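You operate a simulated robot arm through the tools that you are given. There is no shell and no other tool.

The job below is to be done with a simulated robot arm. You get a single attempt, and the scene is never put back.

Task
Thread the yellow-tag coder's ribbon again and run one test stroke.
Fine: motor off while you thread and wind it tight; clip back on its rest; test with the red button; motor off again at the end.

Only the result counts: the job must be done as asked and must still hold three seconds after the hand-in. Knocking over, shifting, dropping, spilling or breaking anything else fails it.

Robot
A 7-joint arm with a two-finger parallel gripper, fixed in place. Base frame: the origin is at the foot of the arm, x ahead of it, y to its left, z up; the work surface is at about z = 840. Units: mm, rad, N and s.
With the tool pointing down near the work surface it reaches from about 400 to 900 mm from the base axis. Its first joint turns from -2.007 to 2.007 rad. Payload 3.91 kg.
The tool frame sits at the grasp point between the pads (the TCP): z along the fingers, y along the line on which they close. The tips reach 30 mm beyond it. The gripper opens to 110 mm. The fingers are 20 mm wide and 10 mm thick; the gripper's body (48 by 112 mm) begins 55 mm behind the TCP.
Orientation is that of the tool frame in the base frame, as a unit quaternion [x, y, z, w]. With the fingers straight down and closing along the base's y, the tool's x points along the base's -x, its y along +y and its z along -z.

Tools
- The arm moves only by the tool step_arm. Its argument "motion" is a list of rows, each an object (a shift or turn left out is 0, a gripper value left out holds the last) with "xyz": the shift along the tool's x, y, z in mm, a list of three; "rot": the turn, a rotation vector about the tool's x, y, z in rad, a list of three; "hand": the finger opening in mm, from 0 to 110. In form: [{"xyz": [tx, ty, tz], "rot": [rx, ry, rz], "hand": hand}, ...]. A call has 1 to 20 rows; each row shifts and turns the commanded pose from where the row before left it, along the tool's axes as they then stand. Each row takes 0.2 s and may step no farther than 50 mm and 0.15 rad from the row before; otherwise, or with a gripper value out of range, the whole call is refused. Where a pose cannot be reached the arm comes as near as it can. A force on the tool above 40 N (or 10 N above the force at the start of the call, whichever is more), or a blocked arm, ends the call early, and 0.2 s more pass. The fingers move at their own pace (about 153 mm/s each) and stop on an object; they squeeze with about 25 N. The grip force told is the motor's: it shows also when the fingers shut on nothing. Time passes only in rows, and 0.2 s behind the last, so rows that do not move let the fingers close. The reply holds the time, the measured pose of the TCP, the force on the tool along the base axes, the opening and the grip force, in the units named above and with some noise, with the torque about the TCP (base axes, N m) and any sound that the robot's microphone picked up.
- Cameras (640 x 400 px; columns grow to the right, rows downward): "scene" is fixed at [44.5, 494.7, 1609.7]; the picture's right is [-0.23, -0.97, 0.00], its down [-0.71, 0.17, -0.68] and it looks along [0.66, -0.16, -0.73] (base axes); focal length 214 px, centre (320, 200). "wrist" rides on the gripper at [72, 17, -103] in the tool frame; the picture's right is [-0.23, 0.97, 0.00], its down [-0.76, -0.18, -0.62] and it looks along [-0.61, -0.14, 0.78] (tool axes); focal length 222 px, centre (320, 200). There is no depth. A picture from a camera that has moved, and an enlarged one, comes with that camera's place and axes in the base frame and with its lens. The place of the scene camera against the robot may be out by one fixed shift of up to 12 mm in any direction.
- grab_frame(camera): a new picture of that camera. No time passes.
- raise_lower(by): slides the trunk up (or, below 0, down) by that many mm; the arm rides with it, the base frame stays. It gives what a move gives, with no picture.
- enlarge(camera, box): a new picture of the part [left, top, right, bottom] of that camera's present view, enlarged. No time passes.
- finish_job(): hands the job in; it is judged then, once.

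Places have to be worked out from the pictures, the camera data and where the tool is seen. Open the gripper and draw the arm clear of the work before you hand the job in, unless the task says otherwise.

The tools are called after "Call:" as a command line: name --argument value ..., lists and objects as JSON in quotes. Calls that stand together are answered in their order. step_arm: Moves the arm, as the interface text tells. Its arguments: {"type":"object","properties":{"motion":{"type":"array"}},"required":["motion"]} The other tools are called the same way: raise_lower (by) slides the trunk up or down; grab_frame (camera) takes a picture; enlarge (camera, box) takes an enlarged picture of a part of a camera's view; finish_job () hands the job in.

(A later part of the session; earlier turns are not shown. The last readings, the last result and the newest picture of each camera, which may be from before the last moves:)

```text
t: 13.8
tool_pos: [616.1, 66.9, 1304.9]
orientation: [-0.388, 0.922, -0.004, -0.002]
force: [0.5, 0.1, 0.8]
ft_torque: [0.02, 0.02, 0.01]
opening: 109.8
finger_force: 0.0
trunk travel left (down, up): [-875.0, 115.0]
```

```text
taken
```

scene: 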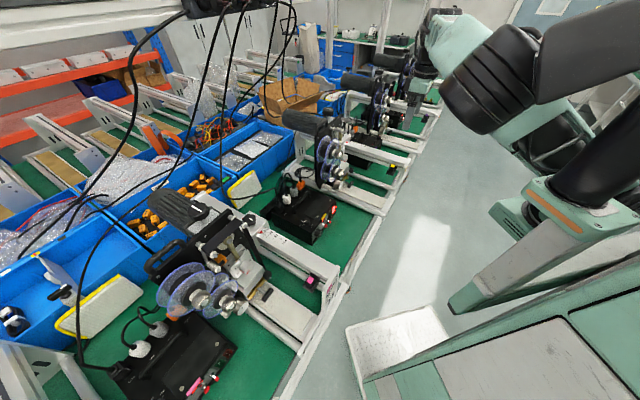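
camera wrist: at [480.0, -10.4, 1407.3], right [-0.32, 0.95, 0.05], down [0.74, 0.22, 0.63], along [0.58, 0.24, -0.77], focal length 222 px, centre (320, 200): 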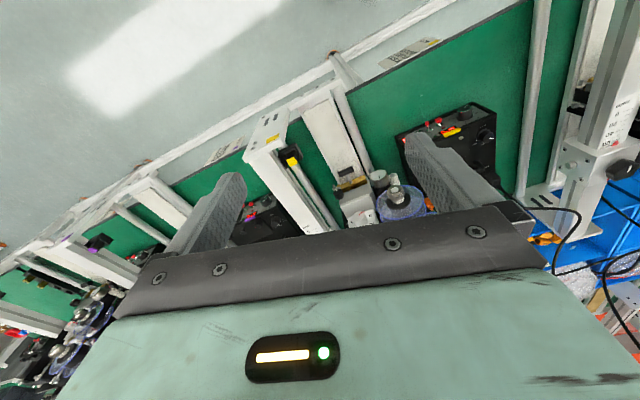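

Orientation is restored. I'll carry on toward the left at this safer distance to view the pink coder.

Call:
step_arm --motion '[{"xyz": [-3, 44, 0]}, {"xyz": [-3, 44, 0]}, {"xyz": [-3, 44, 0]}, {"xyz": [-3, 44, 0]}, {"xyz": [-3, 44, 0]}, {"xyz": [-3, 44, 0]}, {"xyz": [-3, 44, 0]}, {"xyz": [-3, 44, 0]}, {"xyz": [-3, 44, 0]}, {"xyz": [-3, 44, 0]}, {}]'

Call:
grab_frame --camera "wrist"

```text
t: 14.4
tool_pos: [590.4, 80.7, 1301.9]
orientation: [-0.316, 0.949, -0.011, -0.005]
force: [-0.6, 0.0, 0.0]
ft_torque: [-0.04, -0.01, 0.03]
opening: 109.8
finger_force: 0.1
trunk travel left (down, up): [-875.0, 115.0]
stopped in row 3: the arm was blocked; the commanded pose is now the measured one
```

```text
taken
camera wrist: at [523.7, 53.0, 1406.3], right [-0.4, 0.92, -0.02], down [0.72, 0.33, 0.61], along [0.57, 0.23, -0.79], focal length 222 px, centre (320, 200)
```

wrist: 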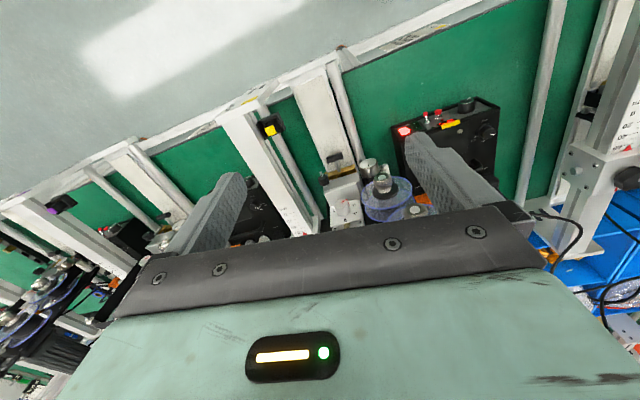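

Blocked again, so I'll look at how the arm is folded.

Call:
enlarge --camera "scene" --box '[380, 0, 640, 200]'

```text
2.00 times, centred on (510, 100) of scene
camera zoom: at [44.5, 494.7, 1609.7], right [-0.23, -0.97, 0.0], down [-0.71, 0.17, -0.68], along [0.66, -0.16, -0.73], focal length 429 px, centre (-60, 400)
```

zoom: 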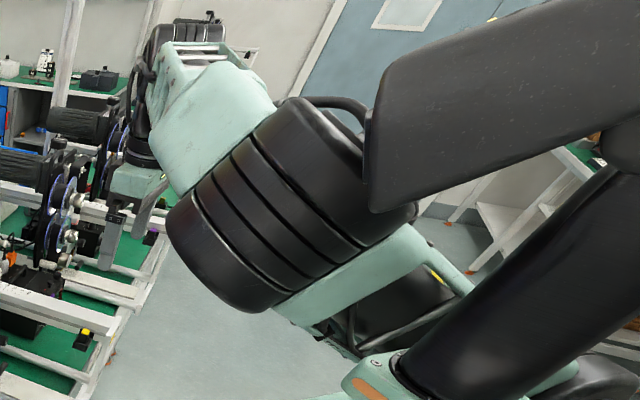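

The elbow has swung out to the left and is jammed against the robot's own column. I'll extend the arm forward to unfold it.

Call:
step_arm --motion '[{"xyz": [-20, -40, -10]}, {"xyz": [-20, -40, -10]}, {"xyz": [-30, -30, -10]}, {"xyz": [-30, -30, -10]}, {"xyz": [-30, 0, 0]}, {}]'

Call:
grab_frame --camera "scene"

```text
t: 15.8
tool_pos: [779.2, 48.8, 1343.3]
orientation: [-0.317, 0.948, -0.009, -0.005]
force: [-0.5, 0.7, 0.3]
ft_torque: [-0.01, -0.01, -0.01]
opening: 110.1
finger_force: 0.1
trunk travel left (down, up): [-875.0, 115.0]
```

```text
taken
```

scene: 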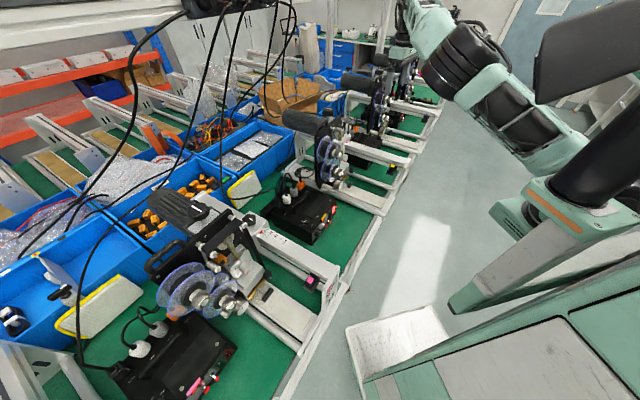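

The elbow is still on the low left side. I'll stretch the arm up and forward so it can fall back to its elbow-up posture.

Call:
step_arm --motion '[{"xyz": [-10, -10, -45]}, {"xyz": [-10, -10, -45]}, {"xyz": [-10, -10, -45]}, {"xyz": [-10, -10, -45]}, {}]'

Call:
grab_frame --camera "scene"

```text
t: 17.0
tool_pos: [814.0, 47.8, 1457.2]
orientation: [-0.317, 0.948, -0.009, -0.005]
force: [0.1, -0.6, -0.1]
ft_torque: [0.0, -0.05, 0.0]
opening: 109.9
finger_force: 0.0
out of reach, approached as far as the arm can: row 3, 4
trunk travel left (down, up): [-875.0, 115.0]
```

```text
taken
```

scene: 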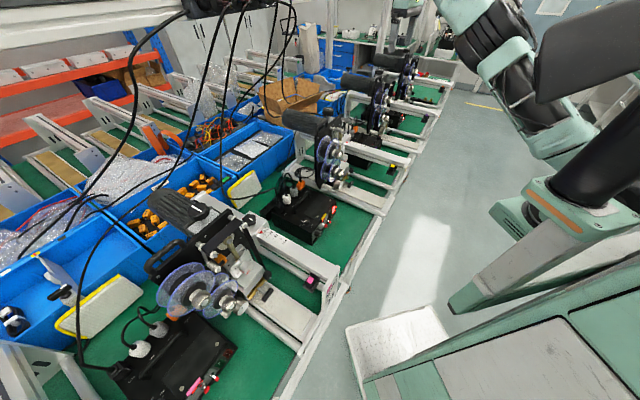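

That is the edge of reach, with the arm nearly straight. I'll turn the yaw back to zero and return toward the start pose, which had a good elbow posture.

Call:
step_arm --motion '[{"rot": [0, 0, 0.129]}, {"rot": [0, 0, 0.129]}, {"rot": [0, 0, 0.129]}, {"rot": [0, 0, 0.129]}, {"rot": [0, 0, 0.129]}, {"xyz": [39, 18, 0]}, {"xyz": [39, 18, 0]}, {"xyz": [39, 18, 0]}, {"xyz": [39, 18, 0]}, {"xyz": [39, 18, 0]}, {}]'

Call:
grab_frame --camera "scene"

```text
t: 19.4
tool_pos: [609.4, 132.5, 1448.4]
orientation: [0.0, 1.0, -0.01, -0.002]
force: [-0.3, 0.0, 0.1]
ft_torque: [0.01, 0.0, 0.0]
opening: 110.1
finger_force: 0.0
out of reach, approached as far as the arm can: row 5
trunk travel left (down, up): [-875.0, 115.0]
```

```text
taken
```

scene: 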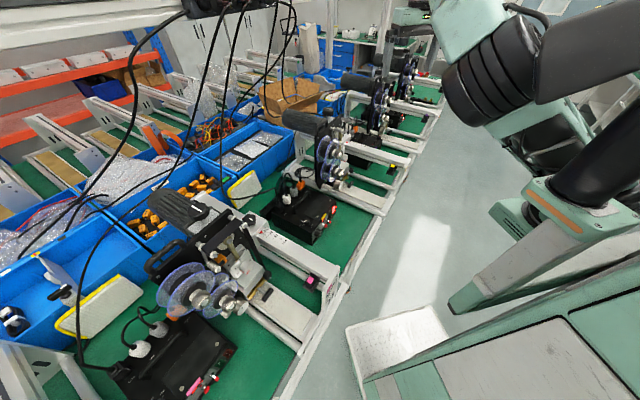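

The elbow is still low. It flipped while moving left from (620, -97, 1300), so I'll go back there and see whether it unwinds.

Call:
step_arm --motion '[{"xyz": [0, -40, 0]}, {"xyz": [0, -40, 0]}, {"xyz": [0, -40, 0]}, {"xyz": [0, -40, 20]}, {"xyz": [0, -40, 30]}, {"xyz": [0, -30, 40]}, {"xyz": [0, 0, 40]}, {"rot": [0, 0, -0.131]}, {"rot": [0, 0, -0.131]}, {"rot": [0, 0, -0.131]}, {"rot": [0, 0, -0.131]}, {"rot": [0, 0, -0.131]}, {"rot": [0, 0, -0.131]}, {}]'

Call:
grab_frame --camera "scene"

```text
t: 22.4
tool_pos: [609.6, -100.9, 1322.7]
orientation: [-0.383, 0.924, -0.009, -0.006]
force: [1.1, -0.1, -0.2]
ft_torque: [0.01, -0.01, -0.01]
opening: 110.0
finger_force: 0.0
trunk travel left (down, up): [-875.0, 115.0]
```

```text
taken
```

scene: 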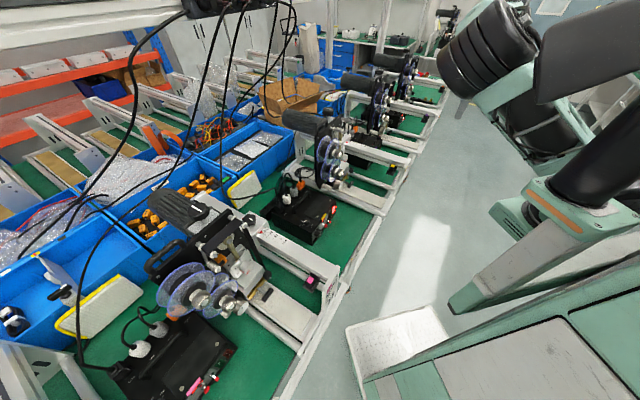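

The elbow remains on the left, but this posture may be good enough. I now place the clip top at about (689, 24, 1034), so I'll come down near it to see its shape and check the posture on the way.

Call:
step_arm --motion '[{"xyz": [-14, 7.6, 42.6]}, {"xyz": [-14, 7.6, 42.6]}, {"xyz": [-14, 7.6, 42.6]}, {"xyz": [-14, 7.6, 42.6]}, {"xyz": [-14, 7.6, 30]}, {}]'

Call:
grab_frame --camera "wrist"

Call:
grab_frame --camera "scene"

```text
t: 23.8
tool_pos: [631.1, -28.2, 1122.3]
orientation: [-0.383, 0.924, -0.01, -0.006]
force: [0.4, -0.5, -0.5]
ft_torque: [0.01, 0.02, 0.01]
opening: 110.1
finger_force: 0.0
trunk travel left (down, up): [-875.0, 115.0]
```

```text
taken
camera wrist: at [568.2, -65.8, 1225.9], right [-0.53, 0.85, -0.02], down [0.67, 0.43, 0.61], along [0.53, 0.31, -0.79], focal length 222 px, centre (320, 200)
```

wrist: 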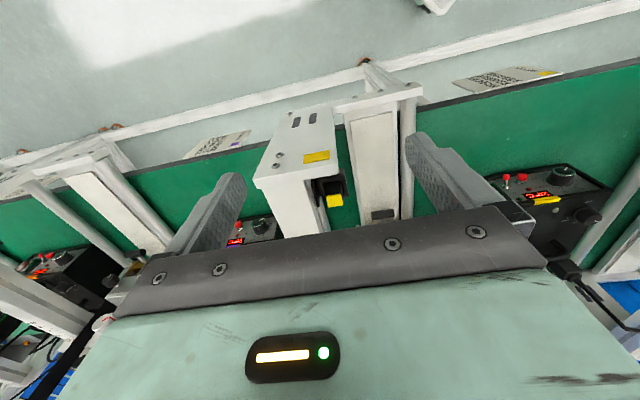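

```text
taken
```

scene: 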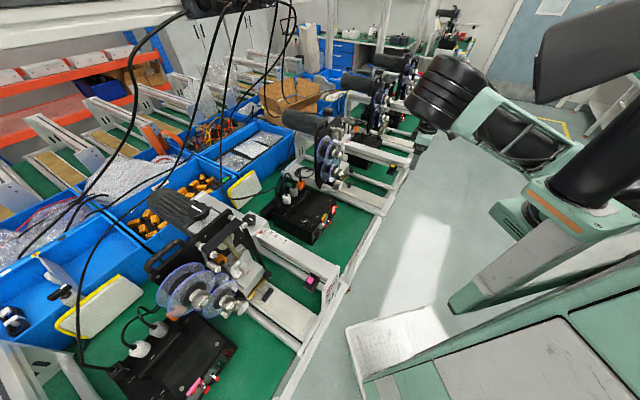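

The elbow hangs low on the left, which is risky for work near the control box. I'll lift and yaw the tool the other way to swing the elbow back up.

Call:
step_arm --motion '[{"xyz": [0, 0, -45]}, {"xyz": [0, 0, -45]}, {"xyz": [0, 0, -45]}, {"xyz": [0, 0, -45]}, {"rot": [0, 0, 0.14]}, {"rot": [0, 0, 0.14]}, {"rot": [0, 0, 0.14]}, {"rot": [0, 0, 0.14]}, {"rot": [0, 0, 0.14]}, {"rot": [0, 0, 0.14]}, {"rot": [0, 0, 0.14]}, {"rot": [0, 0, 0.14]}, {"rot": [0, 0, 0.14]}, {"rot": [0, 0, 0.14]}, {}]'

Call:
grab_frame --camera "scene"

```text
t: 27.0
tool_pos: [629.9, -25.0, 1301.3]
orientation: [0.304, 0.953, -0.01, 0.0]
force: [-0.6, 0.7, 0.3]
ft_torque: [0.0, -0.01, 0.01]
opening: 109.9
finger_force: 0.0
trunk travel left (down, up): [-875.0, 115.0]
```

```text
taken
```

scene: 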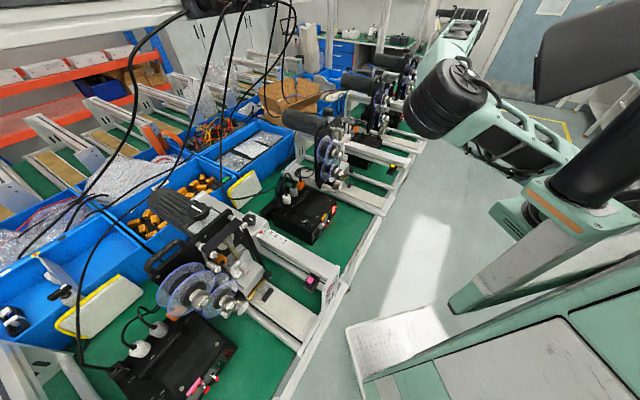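

That pushed the elbow the wrong way, so I'll rotate the other way, past the original yaw.

Call:
step_arm --motion '[{"rot": [0, 0, -0.145]}, {"rot": [0, 0, -0.145]}, {"rot": [0, 0, -0.145]}, {"rot": [0, 0, -0.145]}, {"rot": [0, 0, -0.145]}, {"rot": [0, 0, -0.145]}, {"rot": [0, 0, -0.145]}, {"rot": [0, 0, -0.145]}, {"rot": [0, 0, -0.145]}, {"rot": [0, 0, -0.145]}, {"rot": [0, 0, -0.145]}, {"rot": [0, 0, -0.145]}, {"rot": [0, 0, -0.145]}, {"rot": [0, 0, -0.145]}, {"rot": [0, 0, -0.145]}, {}]'

Call:
grab_frame --camera "scene"

```text
t: 30.4
tool_pos: [632.3, -24.9, 1301.3]
orientation: [-0.705, 0.709, -0.007, -0.009]
force: [0.2, 0.2, -1.0]
ft_torque: [0.0, -0.02, 0.01]
opening: 110.1
finger_force: 0.2
trunk travel left (down, up): [-875.0, 115.0]
```

```text
taken
```

scene: 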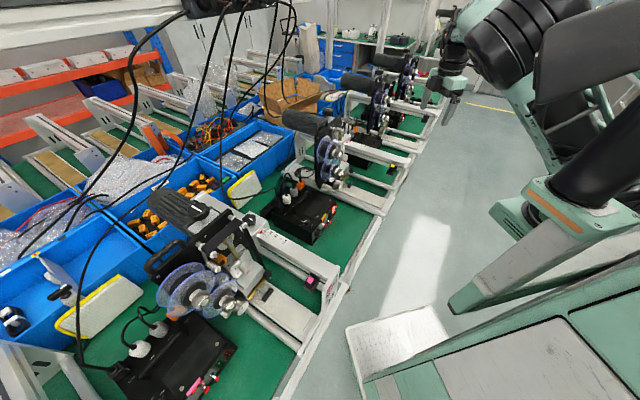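

That is the right direction, since the elbow is coming up. I'll continue turning.

Call:
step_arm --motion '[{"rot": [0, 0, -0.145]}, {"rot": [0, 0, -0.145]}, {"rot": [0, 0, -0.145]}, {"rot": [0, 0, -0.145]}, {"rot": [0, 0, -0.145]}, {"rot": [0, 0, -0.145]}, {"rot": [0, 0, -0.145]}, {}]'

Call:
grab_frame --camera "scene"

```text
t: 32.2
tool_pos: [632.5, -23.9, 1301.3]
orientation: [0.96, -0.278, 0.002, 0.01]
force: [-0.1, -0.2, 0.8]
ft_torque: [-0.01, 0.01, 0.0]
opening: 110.1
finger_force: 0.1
trunk travel left (down, up): [-875.0, 115.0]
```

```text
taken
```

scene: 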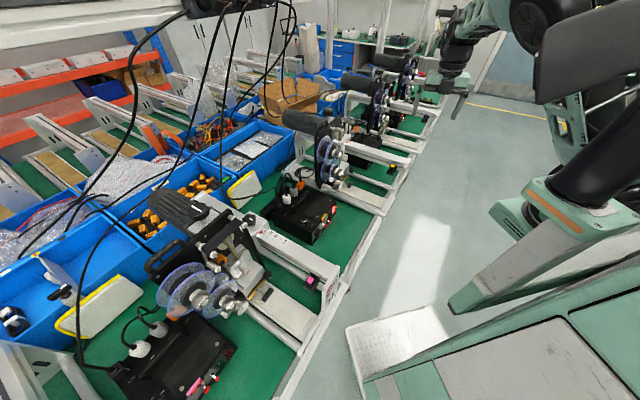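

The elbow is up again, with the tool yawed about 147°. I'll extend the arm and yaw back there, so the last joint takes most of the turn and the elbow stays up.

Call:
step_arm --motion '[{"xyz": [34, -21, -10]}, {"xyz": [34, -21, -10]}, {"xyz": [34, -21, -10]}, {"xyz": [34, -21, -10]}, {"rot": [0, 0, 0.145]}, {"rot": [0, 0, 0.145]}, {"rot": [0, 0, 0.145]}, {"rot": [0, 0, 0.145]}, {"rot": [0, 0, 0.145]}, {"rot": [0, 0, 0.145]}, {"rot": [0, 0, 0.145]}, {"rot": [0, 0, 0.145]}, {"rot": [0, 0, 0.145]}, {"rot": [0, 0, 0.145]}, {"rot": [0, 0, 0.145]}, {"rot": [0, 0, 0.145]}, {}]'

Call:
grab_frame --camera "scene"

```text
t: 35.8
tool_pos: [792.0, -25.2, 1340.7]
orientation: [-0.406, 0.914, -0.009, -0.005]
force: [0.4, -0.4, -0.3]
ft_torque: [0.01, 0.01, 0.02]
opening: 110.0
finger_force: 0.1
trunk travel left (down, up): [-875.0, 115.0]
```

```text
taken
```

scene: 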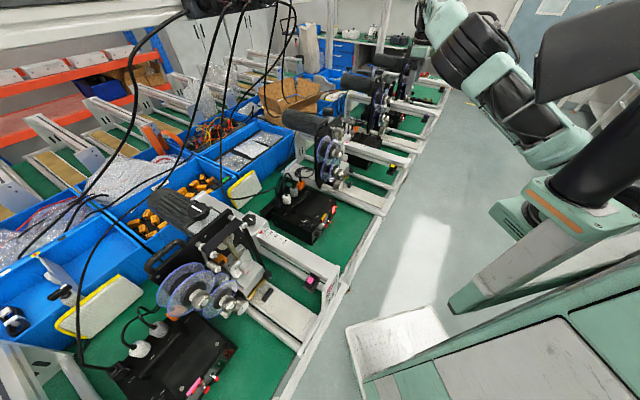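

The swivel follows the tool yaw, so the elbow stays left here. At working heights (TCP below about 1150) an elbow-left posture stays clear of the column and above the coders, so I'll use it. Back to the clip, coming down low first.

Call:
step_arm --motion '[{"xyz": [0, 0, 40]}, {"xyz": [12, 14, 40]}, {"xyz": [12, 14, 40]}, {"xyz": [22, 26, 35]}, {"xyz": [22, 26, 35]}, {"xyz": [22, 26, 30]}, {"rot": [0, 0, 0.06]}, {}]'

Call:
grab_frame --camera "wrist"

Call:
grab_frame --camera "scene"

```text
t: 37.6
tool_pos: [652.8, -25.9, 1121.6]
orientation: [-0.379, 0.926, -0.009, -0.006]
force: [0.2, -0.1, 0.0]
ft_torque: [-0.02, -0.02, 0.02]
opening: 109.8
finger_force: 0.0
trunk travel left (down, up): [-875.0, 115.0]
```

```text
taken
camera wrist: at [589.1, -62.3, 1225.5], right [-0.52, 0.85, -0.02], down [0.67, 0.42, 0.61], along [0.53, 0.31, -0.79], focal length 222 px, centre (320, 200)
```

wrist: 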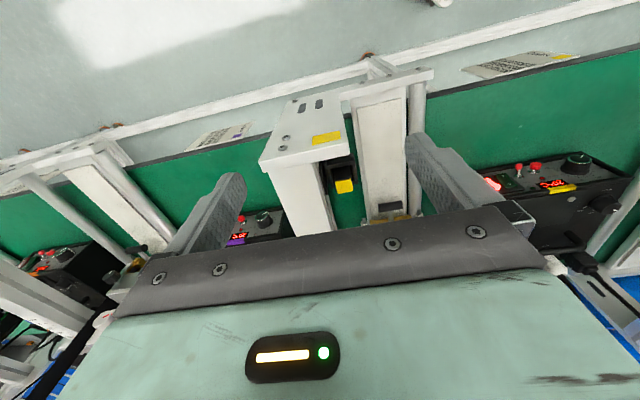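

```text
taken
```

scene: 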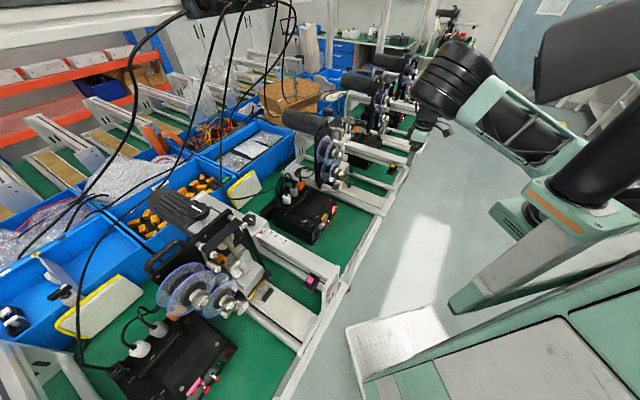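

The clip is visible near (344, 185), so I'll zoom in on it and its rest.

Call:
enlarge --camera "wrist" --box '[315, 145, 375, 205]'

Call:
enlarge --camera "scene" --box '[378, 155, 408, 180]'

```text
6.67 times, centred on (345, 175) of wrist
camera zoom: at [589.1, -62.3, 1225.5], right [-0.52, 0.85, -0.02], down [0.67, 0.42, 0.61], along [0.53, 0.31, -0.79], focal length 1481 px, centre (153, 367)
```

zoom: 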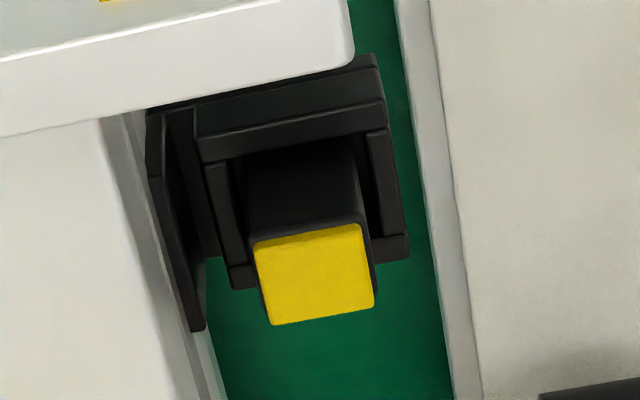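

```text
16.00 times, centred on (393, 168) of scene
camera zoom: at [44.5, 494.7, 1609.7], right [-0.23, -0.97, 0.0], down [-0.71, 0.17, -0.68], along [0.66, -0.16, -0.73], focal length 3432 px, centre (-848, 720)
```

zoom: 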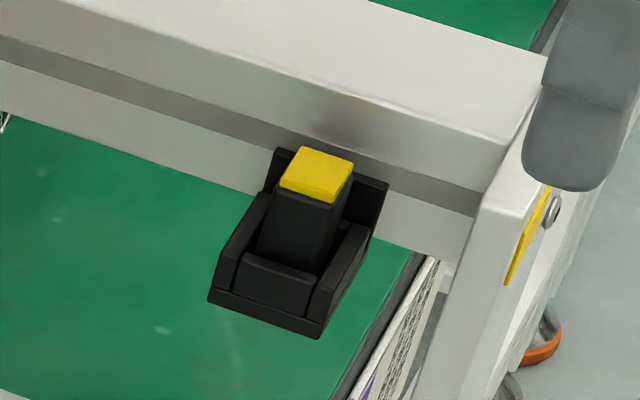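

The clip is a small block about 17 mm square, with its top at about (688, 24, 1034). It stands in a lipped cup on the beam's side and protrudes about 24 mm above the lips. First the motor must go off, so I'll slide left and get a close look at the control panel.

Call:
step_arm --motion '[{"xyz": [0, 45, 0]}, {"xyz": [0, 45, 0]}, {"xyz": [0, 45, 0]}, {"xyz": [0, 45, 10]}, {"xyz": [0, 45, 10]}, {"xyz": [0, 45, 10]}, {"xyz": [-24, 10, 10]}, {"xyz": [-24, 5, 10]}, {"xyz": [-24, 0, 10]}, {}]'

Call:
grab_frame --camera "wrist"

Call:
grab_frame --camera "scene"

```text
t: 39.0
tool_pos: [527.0, 91.5, 1089.9]
orientation: [-0.289, 0.957, -0.017, -0.009]
force: [-0.2, -0.1, 0.1]
ft_torque: [0.03, 0.01, -0.03]
opening: 110.0
finger_force: 0.1
trunk travel left (down, up): [-875.0, 115.0]
stopped in row 6: the arm was blocked; the commanded pose is now the measured one
```

```text
taken
camera wrist: at [457.6, 69.7, 1193.9], right [-0.35, 0.94, -0.03], down [0.74, 0.3, 0.61], along [0.58, 0.19, -0.79], focal length 222 px, centre (320, 200)
```

wrist: 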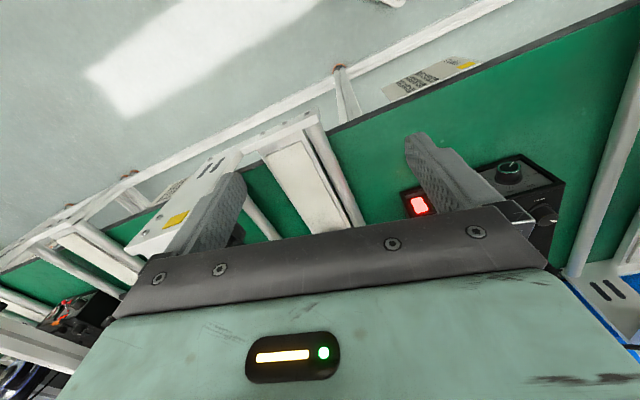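

```text
taken
```

scene: 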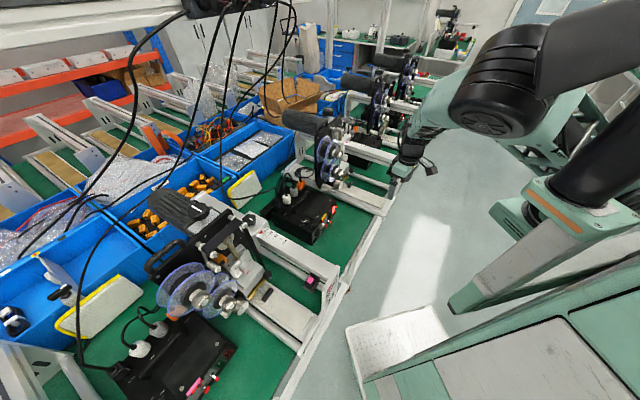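

Blocked again: the low elbow hits the robot's own column at this smaller radius. I expect the elbow to swing up if I yaw positive with the wrist above the shoulder. Yawing back with the wrist below the shoulder should then keep it up. First, back out and up, then yaw to about 142°.

Call:
step_arm --motion '[{"xyz": [-6, -38.5, 0]}, {"xyz": [-6, -38.5, 0]}, {"xyz": [-6, -38.5, 0]}, {"xyz": [-6, -38.5, 0]}, {"xyz": [0, 0, -45]}, {"xyz": [0, 0, -45]}, {"xyz": [0, 0, -45]}, {"xyz": [0, 0, -45]}, {"xyz": [0, 0, -45]}, {}]'

Call:
step_arm --motion '[{"rot": [0, 0, -0.145]}, {"rot": [0, 0, -0.145]}, {"rot": [0, 0, -0.145]}, {"rot": [0, 0, -0.145]}, {"rot": [0, 0, -0.145]}, {"rot": [0, 0, -0.145]}, {"rot": [0, 0, -0.145]}, {"rot": [0, 0, -0.145]}, {"rot": [0, 0, -0.145]}, {"rot": [0, 0, -0.145]}, {"rot": [0, 0, -0.145]}, {"rot": [0, 0, -0.145]}, {"rot": [0, 0, -0.145]}, {"rot": [0, 0, -0.145]}, {}]'

Call:
grab_frame --camera "scene"

```text
t: 41.2
tool_pos: [631.7, -13.4, 1316.1]
orientation: [-0.29, 0.957, -0.014, -0.009]
force: [0.6, 0.4, -1.1]
ft_torque: [0.01, 0.0, -0.02]
opening: 110.0
finger_force: 0.1
trunk travel left (down, up): [-875.0, 115.0]
```

```text
t: 44.4
tool_pos: [633.3, -13.6, 1318.4]
orientation: [0.966, -0.257, 0.001, 0.017]
force: [0.5, -0.6, 0.3]
ft_torque: [0.0, -0.02, -0.02]
opening: 109.9
finger_force: 0.1
trunk travel left (down, up): [-875.0, 115.0]
```

```text
taken
```

scene: 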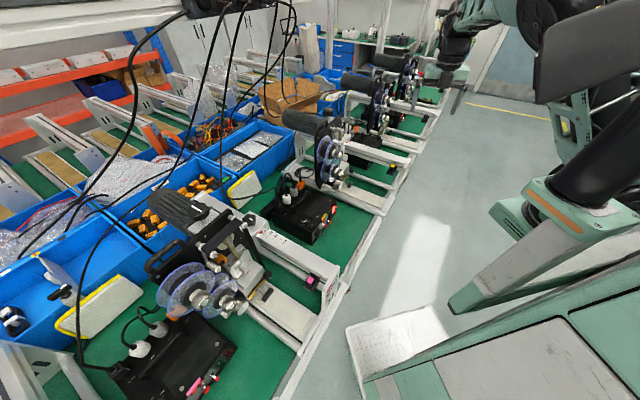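

The elbow is up. Now I'll raise the trunk, move over the free floor in front of the bench, and descend so the wrist sits below the shoulder.

Call:
raise_lower --by 110

Call:
step_arm --motion '[{"xyz": [5, 44.5, 20]}, {"xyz": [5, 44.5, 20]}, {"xyz": [5, 44.5, 20]}, {"xyz": [5, 44.5, 20]}, {"xyz": [0, 0, 45]}, {"xyz": [0, 0, 45]}, {"xyz": [0, 0, 45]}, {"xyz": [0, 0, 45]}, {"xyz": [0, 0, 45]}, {"xyz": [0, 0, 45]}, {"xyz": [0, 0, 45]}, {"xyz": [0, 0, 45]}, {"xyz": [0, 0, 45]}, {}]'

Call:
grab_frame --camera "scene"

```text
t: 45.8
tool_pos: [633.0, -13.5, 1429.3]
orientation: [0.966, -0.258, 0.002, 0.017]
force: [0.7, 0.3, 0.5]
ft_torque: [-0.01, 0.0, 0.03]
opening: 110.0
finger_force: 0.0
trunk travel left (down, up): [-985.0, 5.0]
```

```text
t: 48.8
tool_pos: [558.1, -193.4, 949.1]
orientation: [0.966, -0.258, 0.0, 0.017]
force: [0.2, -0.6, -0.8]
ft_torque: [0.03, 0.0, 0.0]
opening: 110.0
finger_force: 0.1
trunk travel left (down, up): [-985.0, 5.0]
```

```text
taken
```

scene: 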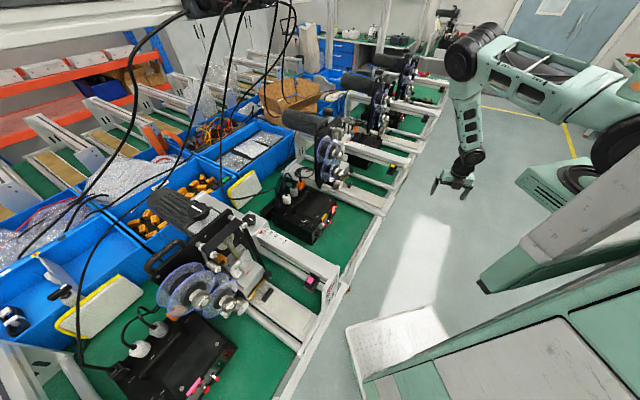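

Raising the trunk also cleared the dark panel out of the way, and the elbow is nicely up. I'll yaw back to 45° down here.

Call:
step_arm --motion '[{"rot": [0, 0, 0.1412]}, {"rot": [0, 0, 0.1412]}, {"rot": [0, 0, 0.1412]}, {"rot": [0, 0, 0.1412]}, {"rot": [0, 0, 0.1412]}, {"rot": [0, 0, 0.1412]}, {"rot": [0, 0, 0.1412]}, {"rot": [0, 0, 0.1412]}, {"rot": [0, 0, 0.1412]}, {"rot": [0, 0, 0.1412]}, {"rot": [0, 0, 0.1412]}, {"rot": [0, 0, 0.1412]}, {"rot": [0, 0, 0.1412]}, {}]'

Call:
grab_frame --camera "scene"

Call:
grab_frame --camera "wrist"

```text
t: 51.8
tool_pos: [558.1, -193.7, 949.1]
orientation: [-0.381, 0.925, -0.013, -0.01]
force: [-0.4, -0.1, 0.4]
ft_torque: [-0.03, -0.01, 0.0]
opening: 110.2
finger_force: 0.0
trunk travel left (down, up): [-985.0, 5.0]
```

```text
taken
```

scene: 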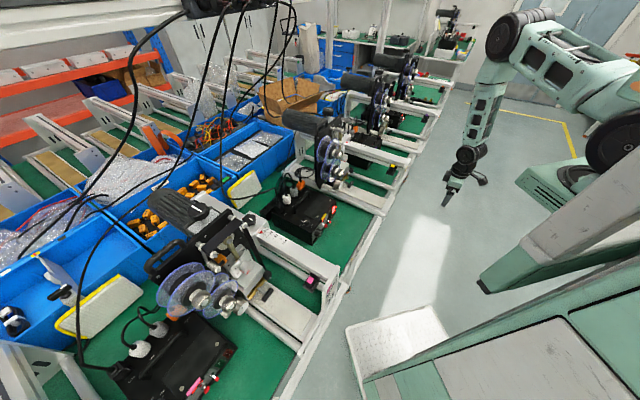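

```text
taken
camera wrist: at [495.0, -229.6, 1054.5], right [-0.52, 0.85, -0.02], down [0.67, 0.43, 0.6], along [0.52, 0.3, -0.8], focal length 222 px, centre (320, 200)
```

wrist: 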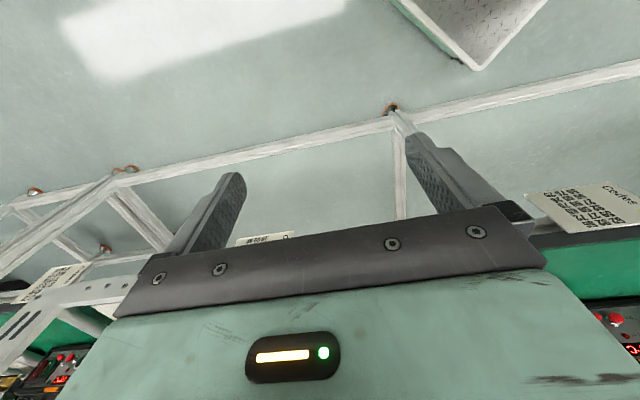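

The posture is good now: elbow up, tool nearly vertical at yaw 45°. I'll go up and over to view the control panel closely.

Call:
step_arm --motion '[{"rot": [-0.016, -0.028, 0]}, {"xyz": [0, 0, -45]}, {"xyz": [0, 0, -45]}, {"xyz": [0, 0, -45]}, {"xyz": [0, 0, -45]}, {"xyz": [-26, 34, 0]}, {"xyz": [-26, 34, 0]}, {"xyz": [-26, 34, 0]}, {"xyz": [-26, 34, 0]}, {"xyz": [-26, 34, 0]}, {"xyz": [-26, 34, 0]}, {"xyz": [-26, 34, 0]}, {"xyz": [-26, 34, 0]}, {"xyz": [-26, 34, 0]}, {"xyz": [-26, 34, 0]}, {}]'

Call:
grab_frame --camera "scene"

Call:
grab_frame --camera "wrist"

```text
t: 55.2
tool_pos: [499.1, 231.5, 1127.2]
orientation: [-0.382, 0.924, 0.0, -0.001]
force: [0.6, 1.2, -0.7]
ft_torque: [-0.02, -0.04, -0.04]
opening: 110.3
finger_force: 0.0
trunk travel left (down, up): [-985.0, 5.0]
```

```text
taken
```

scene: 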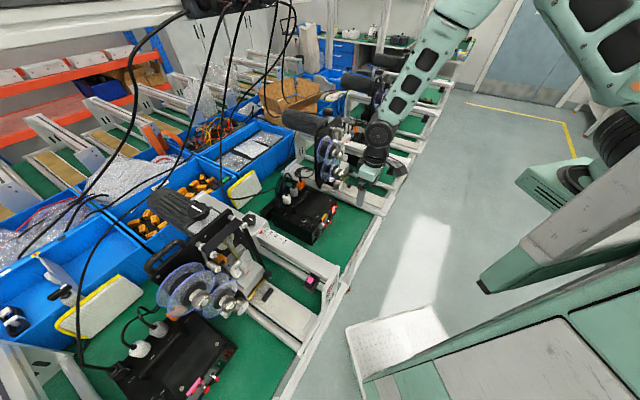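

```text
taken
camera wrist: at [436.6, 192.2, 1231.7], right [-0.53, 0.85, 0.0], down [0.66, 0.41, 0.62], along [0.53, 0.33, -0.78], focal length 222 px, centre (320, 200)
```

wrist: 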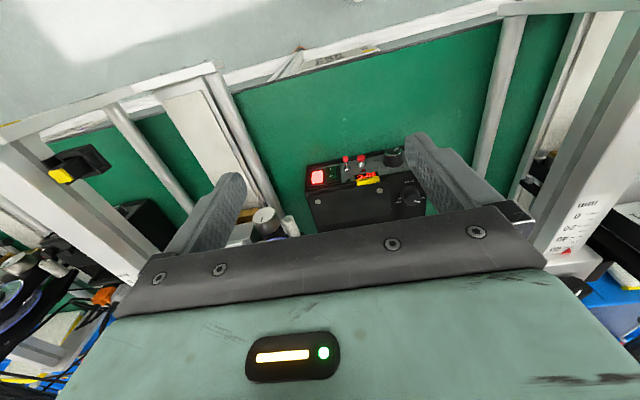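

The arm is in good shape and the panel is in view. I'll zoom in on it for exact geometry.

Call:
enlarge --camera "wrist" --box '[295, 140, 435, 230]'

Call:
enlarge --camera "wrist" --box '[300, 145, 360, 195]'

Call:
enlarge --camera "scene" --box '[305, 190, 345, 225]'

```text
4.44 times, centred on (365, 185) of wrist
camera zoom: at [436.6, 192.2, 1231.7], right [-0.53, 0.85, 0.0], down [0.66, 0.41, 0.62], along [0.53, 0.33, -0.78], focal length 987 px, centre (120, 267)
```

zoom: 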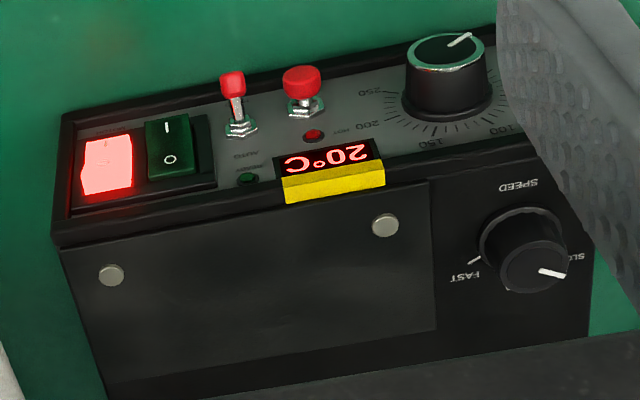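

```text
8.00 times, centred on (330, 170) of wrist
camera zoom: at [436.6, 192.2, 1231.7], right [-0.53, 0.85, 0.0], down [0.66, 0.41, 0.62], along [0.53, 0.33, -0.78], focal length 1777 px, centre (240, 440)
```

zoom: 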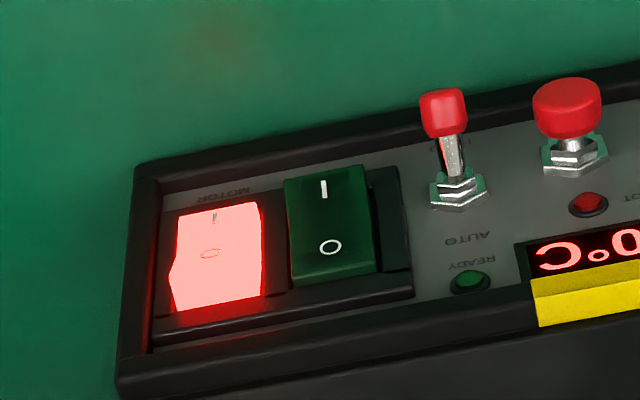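

```text
11.43 times, centred on (325, 208) of scene
camera zoom: at [44.5, 494.7, 1609.7], right [-0.23, -0.97, 0.0], down [-0.71, 0.17, -0.68], along [0.66, -0.16, -0.73], focal length 2451 px, centre (263, 114)
```

zoom: 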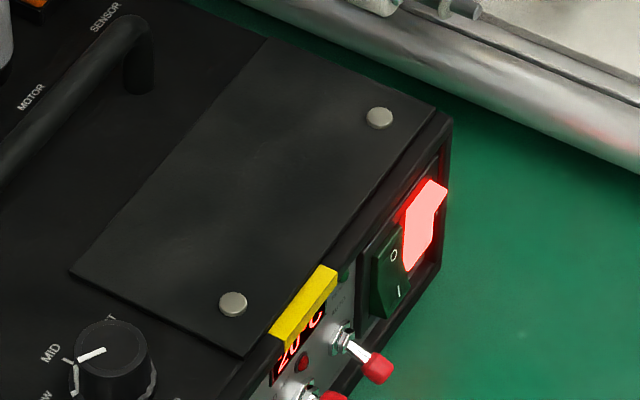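

From two views, the panel is vertical and faces roughly (-0.68, -0.73). The MOTOR rocker centre is at (623, 303, 895), with O at the top (z ≈ 907) and I below (z ≈ 884). HEAT is at (602, 320) and the red button is at (559, 354, 875). I'll close the fingers, tilt 45° and come down in front of the MOTOR rocker.

Call:
step_arm --motion '[{"rot": [0, -0.131, 0], "hand": 0}, {"rot": [0, -0.131, 0]}, {"rot": [0, -0.131, 0]}, {"rot": [0, -0.131, 0]}, {"rot": [0, -0.131, 0]}, {"rot": [0, -0.131, 0]}, {"xyz": [17.9, -7.8, 40.3]}, {"xyz": [17.9, -7.8, 40.3]}, {"xyz": [17.9, -7.8, 40.3]}, {"xyz": [17.9, -7.8, 40.3]}, {}]'

Call:
grab_frame --camera "wrist"

Call:
enlarge --camera "scene" --box '[290, 150, 420, 250]'

```text
t: 57.6
tool_pos: [568.5, 253.0, 963.6]
orientation: [-0.353, 0.854, 0.146, 0.353]
force: [0.5, 0.7, 0.2]
ft_torque: [-0.02, 0.04, -0.01]
opening: 0.1
finger_force: 24.9
trunk travel left (down, up): [-985.0, 5.0]
```

```text
taken
camera wrist: at [468.8, 177.5, 985.2], right [-0.57, 0.8, 0.16], down [0.19, -0.06, 0.98], along [0.8, 0.59, -0.12], focal length 222 px, centre (320, 200)
```

wrist: 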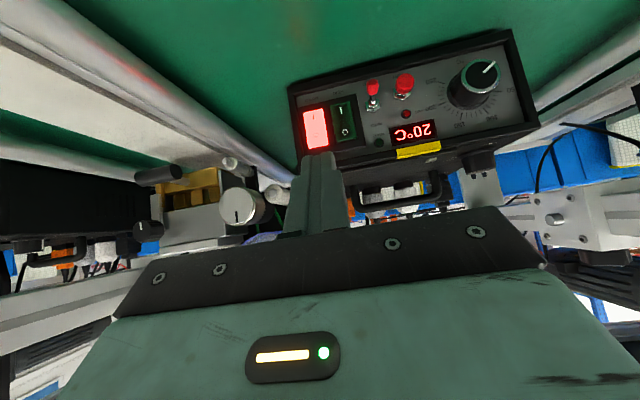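

```text
4.00 times, centred on (355, 200) of scene
camera zoom: at [44.5, 494.7, 1609.7], right [-0.23, -0.97, 0.0], down [-0.71, 0.17, -0.68], along [0.66, -0.16, -0.73], focal length 858 px, centre (180, 200)
```

zoom: 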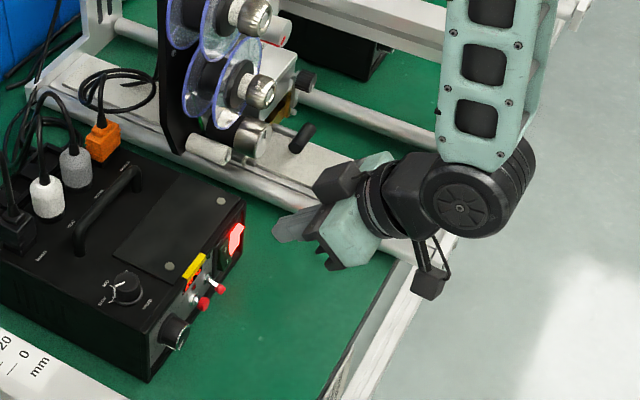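

The closed fingertips are lined up below the rocker in this upside-down view. I'll zoom in on the panel for a refined fix from this nearer, flatter viewpoint.

Call:
enlarge --camera "wrist" --box '[280, 60, 420, 170]'

Call:
enlarge --camera "wrist" --box '[280, 60, 540, 200]'

```text
3.64 times, centred on (350, 115) of wrist
camera zoom: at [468.8, 177.5, 985.2], right [-0.57, 0.8, 0.16], down [0.19, -0.06, 0.98], along [0.8, 0.59, -0.12], focal length 808 px, centre (211, 509)
```

zoom: 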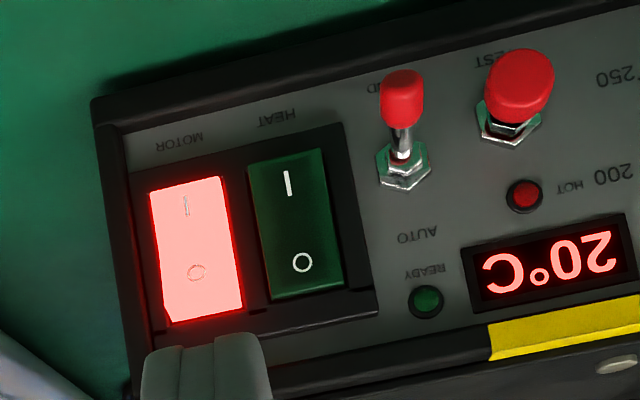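

```text
2.46 times, centred on (410, 130) of wrist
camera zoom: at [468.8, 177.5, 985.2], right [-0.57, 0.8, 0.16], down [0.19, -0.06, 0.98], along [0.8, 0.59, -0.12], focal length 547 px, centre (98, 372)
```

zoom: 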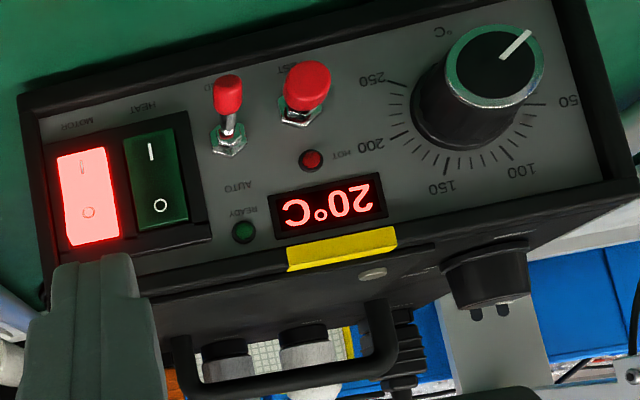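

Now the labels are clear: MOTOR (lit) and HEAT, the HAND/AUTO toggle (set to HAND), and the red TEST button. The MOTOR rocker spans z 877 to 911 at about (624, 303), and TEST is at (559, 354, 876). I'll move the fingertips to about 15 mm in front of the rocker's upper O half.

Call:
step_arm --motion '[{"xyz": [4.8, -2.1, 26.7]}, {"xyz": [4.8, -2.1, 26.7]}, {}]'

Call:
enlarge --camera "wrist" --box '[260, 60, 420, 200]'

Call:
enlarge --camera "scene" --box '[310, 185, 370, 225]'

```text
t: 58.4
tool_pos: [592.8, 272.9, 920.2]
orientation: [-0.353, 0.854, 0.145, 0.354]
force: [-0.5, -0.4, 0.0]
ft_torque: [-0.01, -0.02, 0.01]
opening: 0.1
finger_force: 24.6
trunk travel left (down, up): [-985.0, 5.0]
```

```text
2.86 times, centred on (340, 130) of wrist
camera zoom: at [494.0, 196.4, 941.0], right [-0.57, 0.8, 0.16], down [0.19, -0.06, 0.98], along [0.8, 0.59, -0.12], focal length 635 px, centre (263, 400)
```

zoom: 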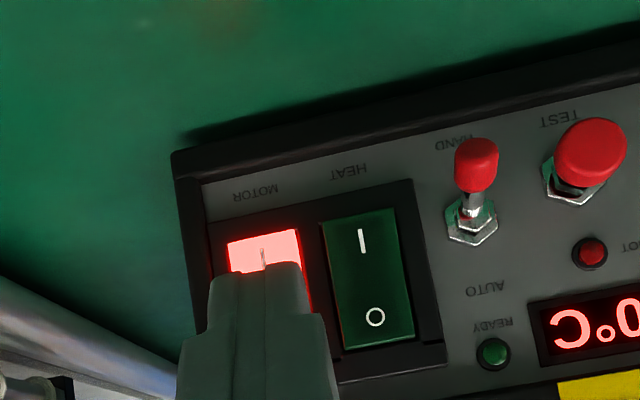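

```text
10.00 times, centred on (340, 205) of scene
camera zoom: at [44.5, 494.7, 1609.7], right [-0.23, -0.97, 0.0], down [-0.71, 0.17, -0.68], along [0.66, -0.16, -0.73], focal length 2145 px, centre (120, 150)
```

zoom: 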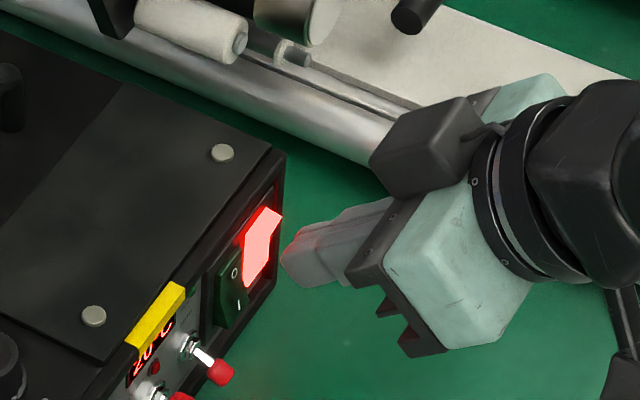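

The fingertip edge is about 15 mm in front of the O half and centred on it. I'll push forward along the panel normal in small steps.

Call:
step_arm --motion '[{"xyz": [-4.2, -0.5, 4.2]}, {"xyz": [-3.5, 0, 3.5]}, {"xyz": [-1.4, 0, 1.4]}, {"xyz": [-1.4, 0, 1.4]}, {"xyz": [-1.4, 0, 1.4]}]'

Call:
enlarge --camera "scene" --box '[310, 185, 370, 225]'

```text
t: 59.6
tool_pos: [602.6, 280.6, 916.8]
orientation: [-0.354, 0.855, 0.144, 0.349]
force: [-10.1, -11.9, 11.9]
ft_torque: [0.07, -0.04, -0.01]
opening: 0.0
finger_force: 25.3
trunk travel left (down, up): [-985.0, 5.0]
heard: click
stopped in row 5: the force on the tool passed its limit at 43 N (the readings are from after the stop); the commanded pose is now the measured one
```

```text
10.00 times, centred on (340, 205) of scene
camera zoom: at [44.5, 494.7, 1609.7], right [-0.23, -0.97, 0.0], down [-0.71, 0.17, -0.68], along [0.66, -0.16, -0.73], focal length 2145 px, centre (120, 150)
```

zoom: 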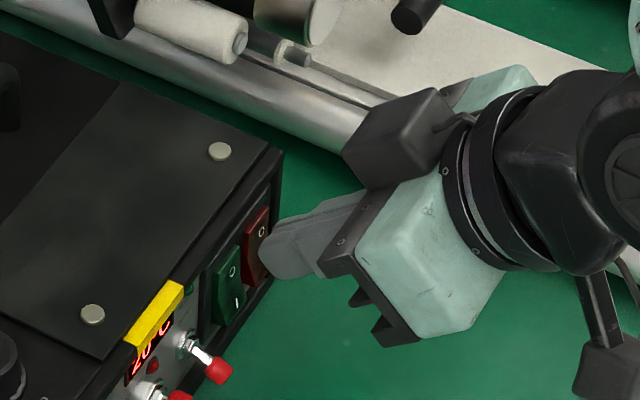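

I heard a click and the MOTOR lamp is dark, so the motor is off. I'll back off and check that the box did not move.

Call:
step_arm --motion '[{"xyz": [14, 0, -14]}, {"xyz": [28, 0, -28]}, {"xyz": [28, 0, -28]}, {"xyz": [0, 0, -40]}, {}]'

Call:
enlarge --camera "scene" --box '[310, 185, 370, 225]'

Call:
grab_frame --camera "wrist"

```text
t: 60.8
tool_pos: [514.4, 190.5, 947.4]
orientation: [-0.354, 0.855, 0.144, 0.351]
force: [0.0, -0.6, -0.4]
ft_torque: [-0.01, 0.02, -0.02]
opening: 0.0
finger_force: 25.2
trunk travel left (down, up): [-985.0, 5.0]
```

```text
10.00 times, centred on (340, 205) of scene
camera zoom: at [44.5, 494.7, 1609.7], right [-0.23, -0.97, 0.0], down [-0.71, 0.17, -0.68], along [0.66, -0.16, -0.73], focal length 2145 px, centre (120, 150)
```

zoom: 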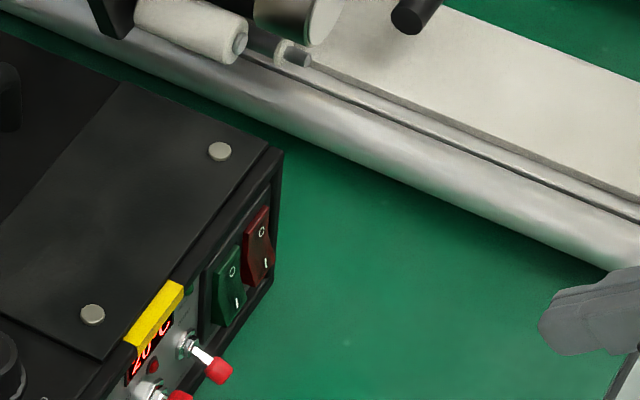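

```text
taken
camera wrist: at [415.1, 114.7, 970.1], right [-0.57, 0.8, 0.16], down [0.2, -0.05, 0.98], along [0.8, 0.59, -0.13], focal length 222 px, centre (320, 200)
```

wrist: 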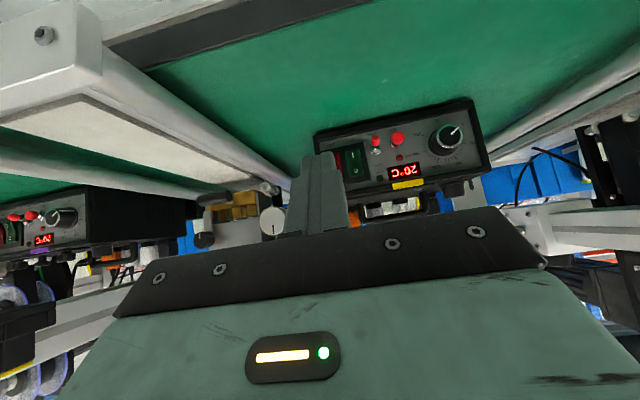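

The motor is off and the box is essentially in place. Next I'll rise and slide left to study the ribbon route on the pink coder from the front.

Call:
step_arm --motion '[{"xyz": [-30, 0, -30], "hand": 110}, {"xyz": [-30, 0, -30]}, {"xyz": [-30, 0, -30]}, {"xyz": [-30, 0, -30]}, {"xyz": [-30, 0, -30]}, {"xyz": [-30, 0, -30]}, {"xyz": [0, 45, 0]}, {"xyz": [0, 45, 0]}, {"xyz": [0, 45, 0]}, {"xyz": [0, 45, 0]}, {"xyz": [0, 45, 0]}, {"xyz": [0, 45, 0]}, {"xyz": [0, 45, 0]}, {"xyz": [0, 45, 0]}, {"xyz": [0, 45, 0]}, {}]'

Call:
grab_frame --camera "wrist"

Call:
grab_frame --camera "scene"

```text
t: 64.2
tool_pos: [306.7, 474.7, 1199.7]
orientation: [-0.297, 0.877, 0.12, 0.359]
force: [-1.1, -1.1, 0.3]
ft_torque: [0.01, -0.01, -0.03]
opening: 110.0
finger_force: 0.0
trunk travel left (down, up): [-985.0, 5.0]
stopped in row 16: the arm was blocked; the commanded pose is now the measured one
```

```text
taken
camera wrist: at [198.2, 412.7, 1223.2], right [-0.46, 0.87, 0.16], down [0.19, -0.07, 0.98], along [0.87, 0.48, -0.13], focal length 222 px, centre (320, 200)
```

wrist: 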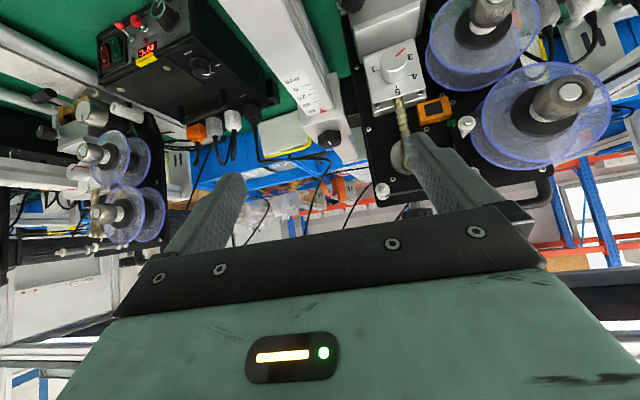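

```text
taken
```

scene: 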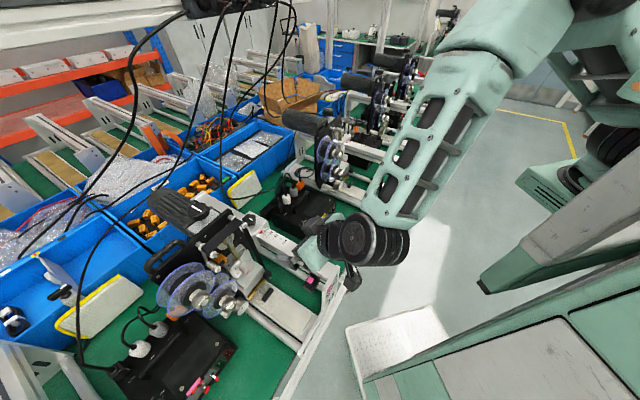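

The arm stopped against its own limits, with no contact force, but from here I can see both the pink and purple coders. I'll zoom in on them.

Call:
enlarge --camera "wrist" --box '[330, 0, 560, 215]'

Call:
enlarge --camera "wrist" --box '[0, 80, 180, 280]'

Call:
enlarge --camera "scene" --box '[190, 205, 310, 305]'

```text
1.86 times, centred on (445, 108) of wrist
camera zoom: at [198.2, 412.7, 1223.2], right [-0.46, 0.87, 0.16], down [0.19, -0.07, 0.98], along [0.87, 0.48, -0.13], focal length 413 px, centre (87, 372)
```

zoom: 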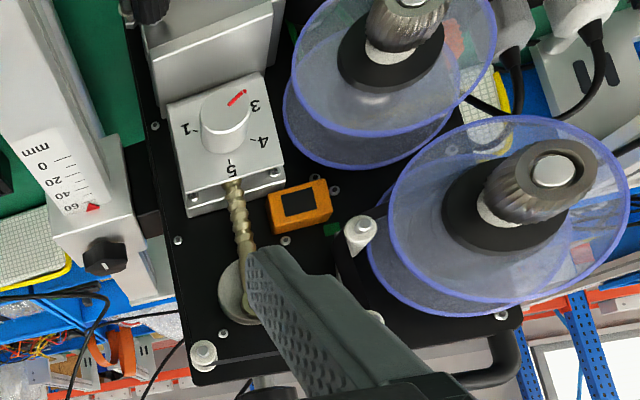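

```text
2.00 times, centred on (90, 180) of wrist
camera zoom: at [198.2, 412.7, 1223.2], right [-0.46, 0.87, 0.16], down [0.19, -0.07, 0.98], along [0.87, 0.48, -0.13], focal length 444 px, centre (780, 240)
```

zoom: 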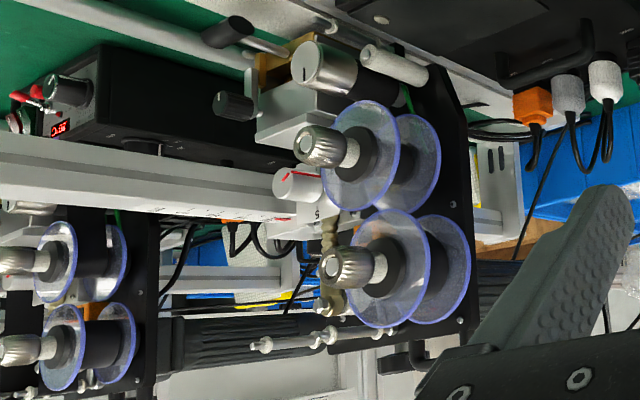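

```text
4.00 times, centred on (250, 255) of scene
camera zoom: at [44.5, 494.7, 1609.7], right [-0.23, -0.97, 0.0], down [-0.71, 0.17, -0.68], along [0.66, -0.16, -0.73], focal length 858 px, centre (600, -20)
```

zoom: 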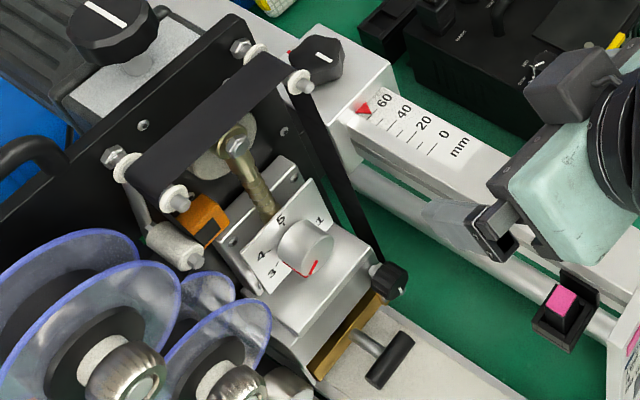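

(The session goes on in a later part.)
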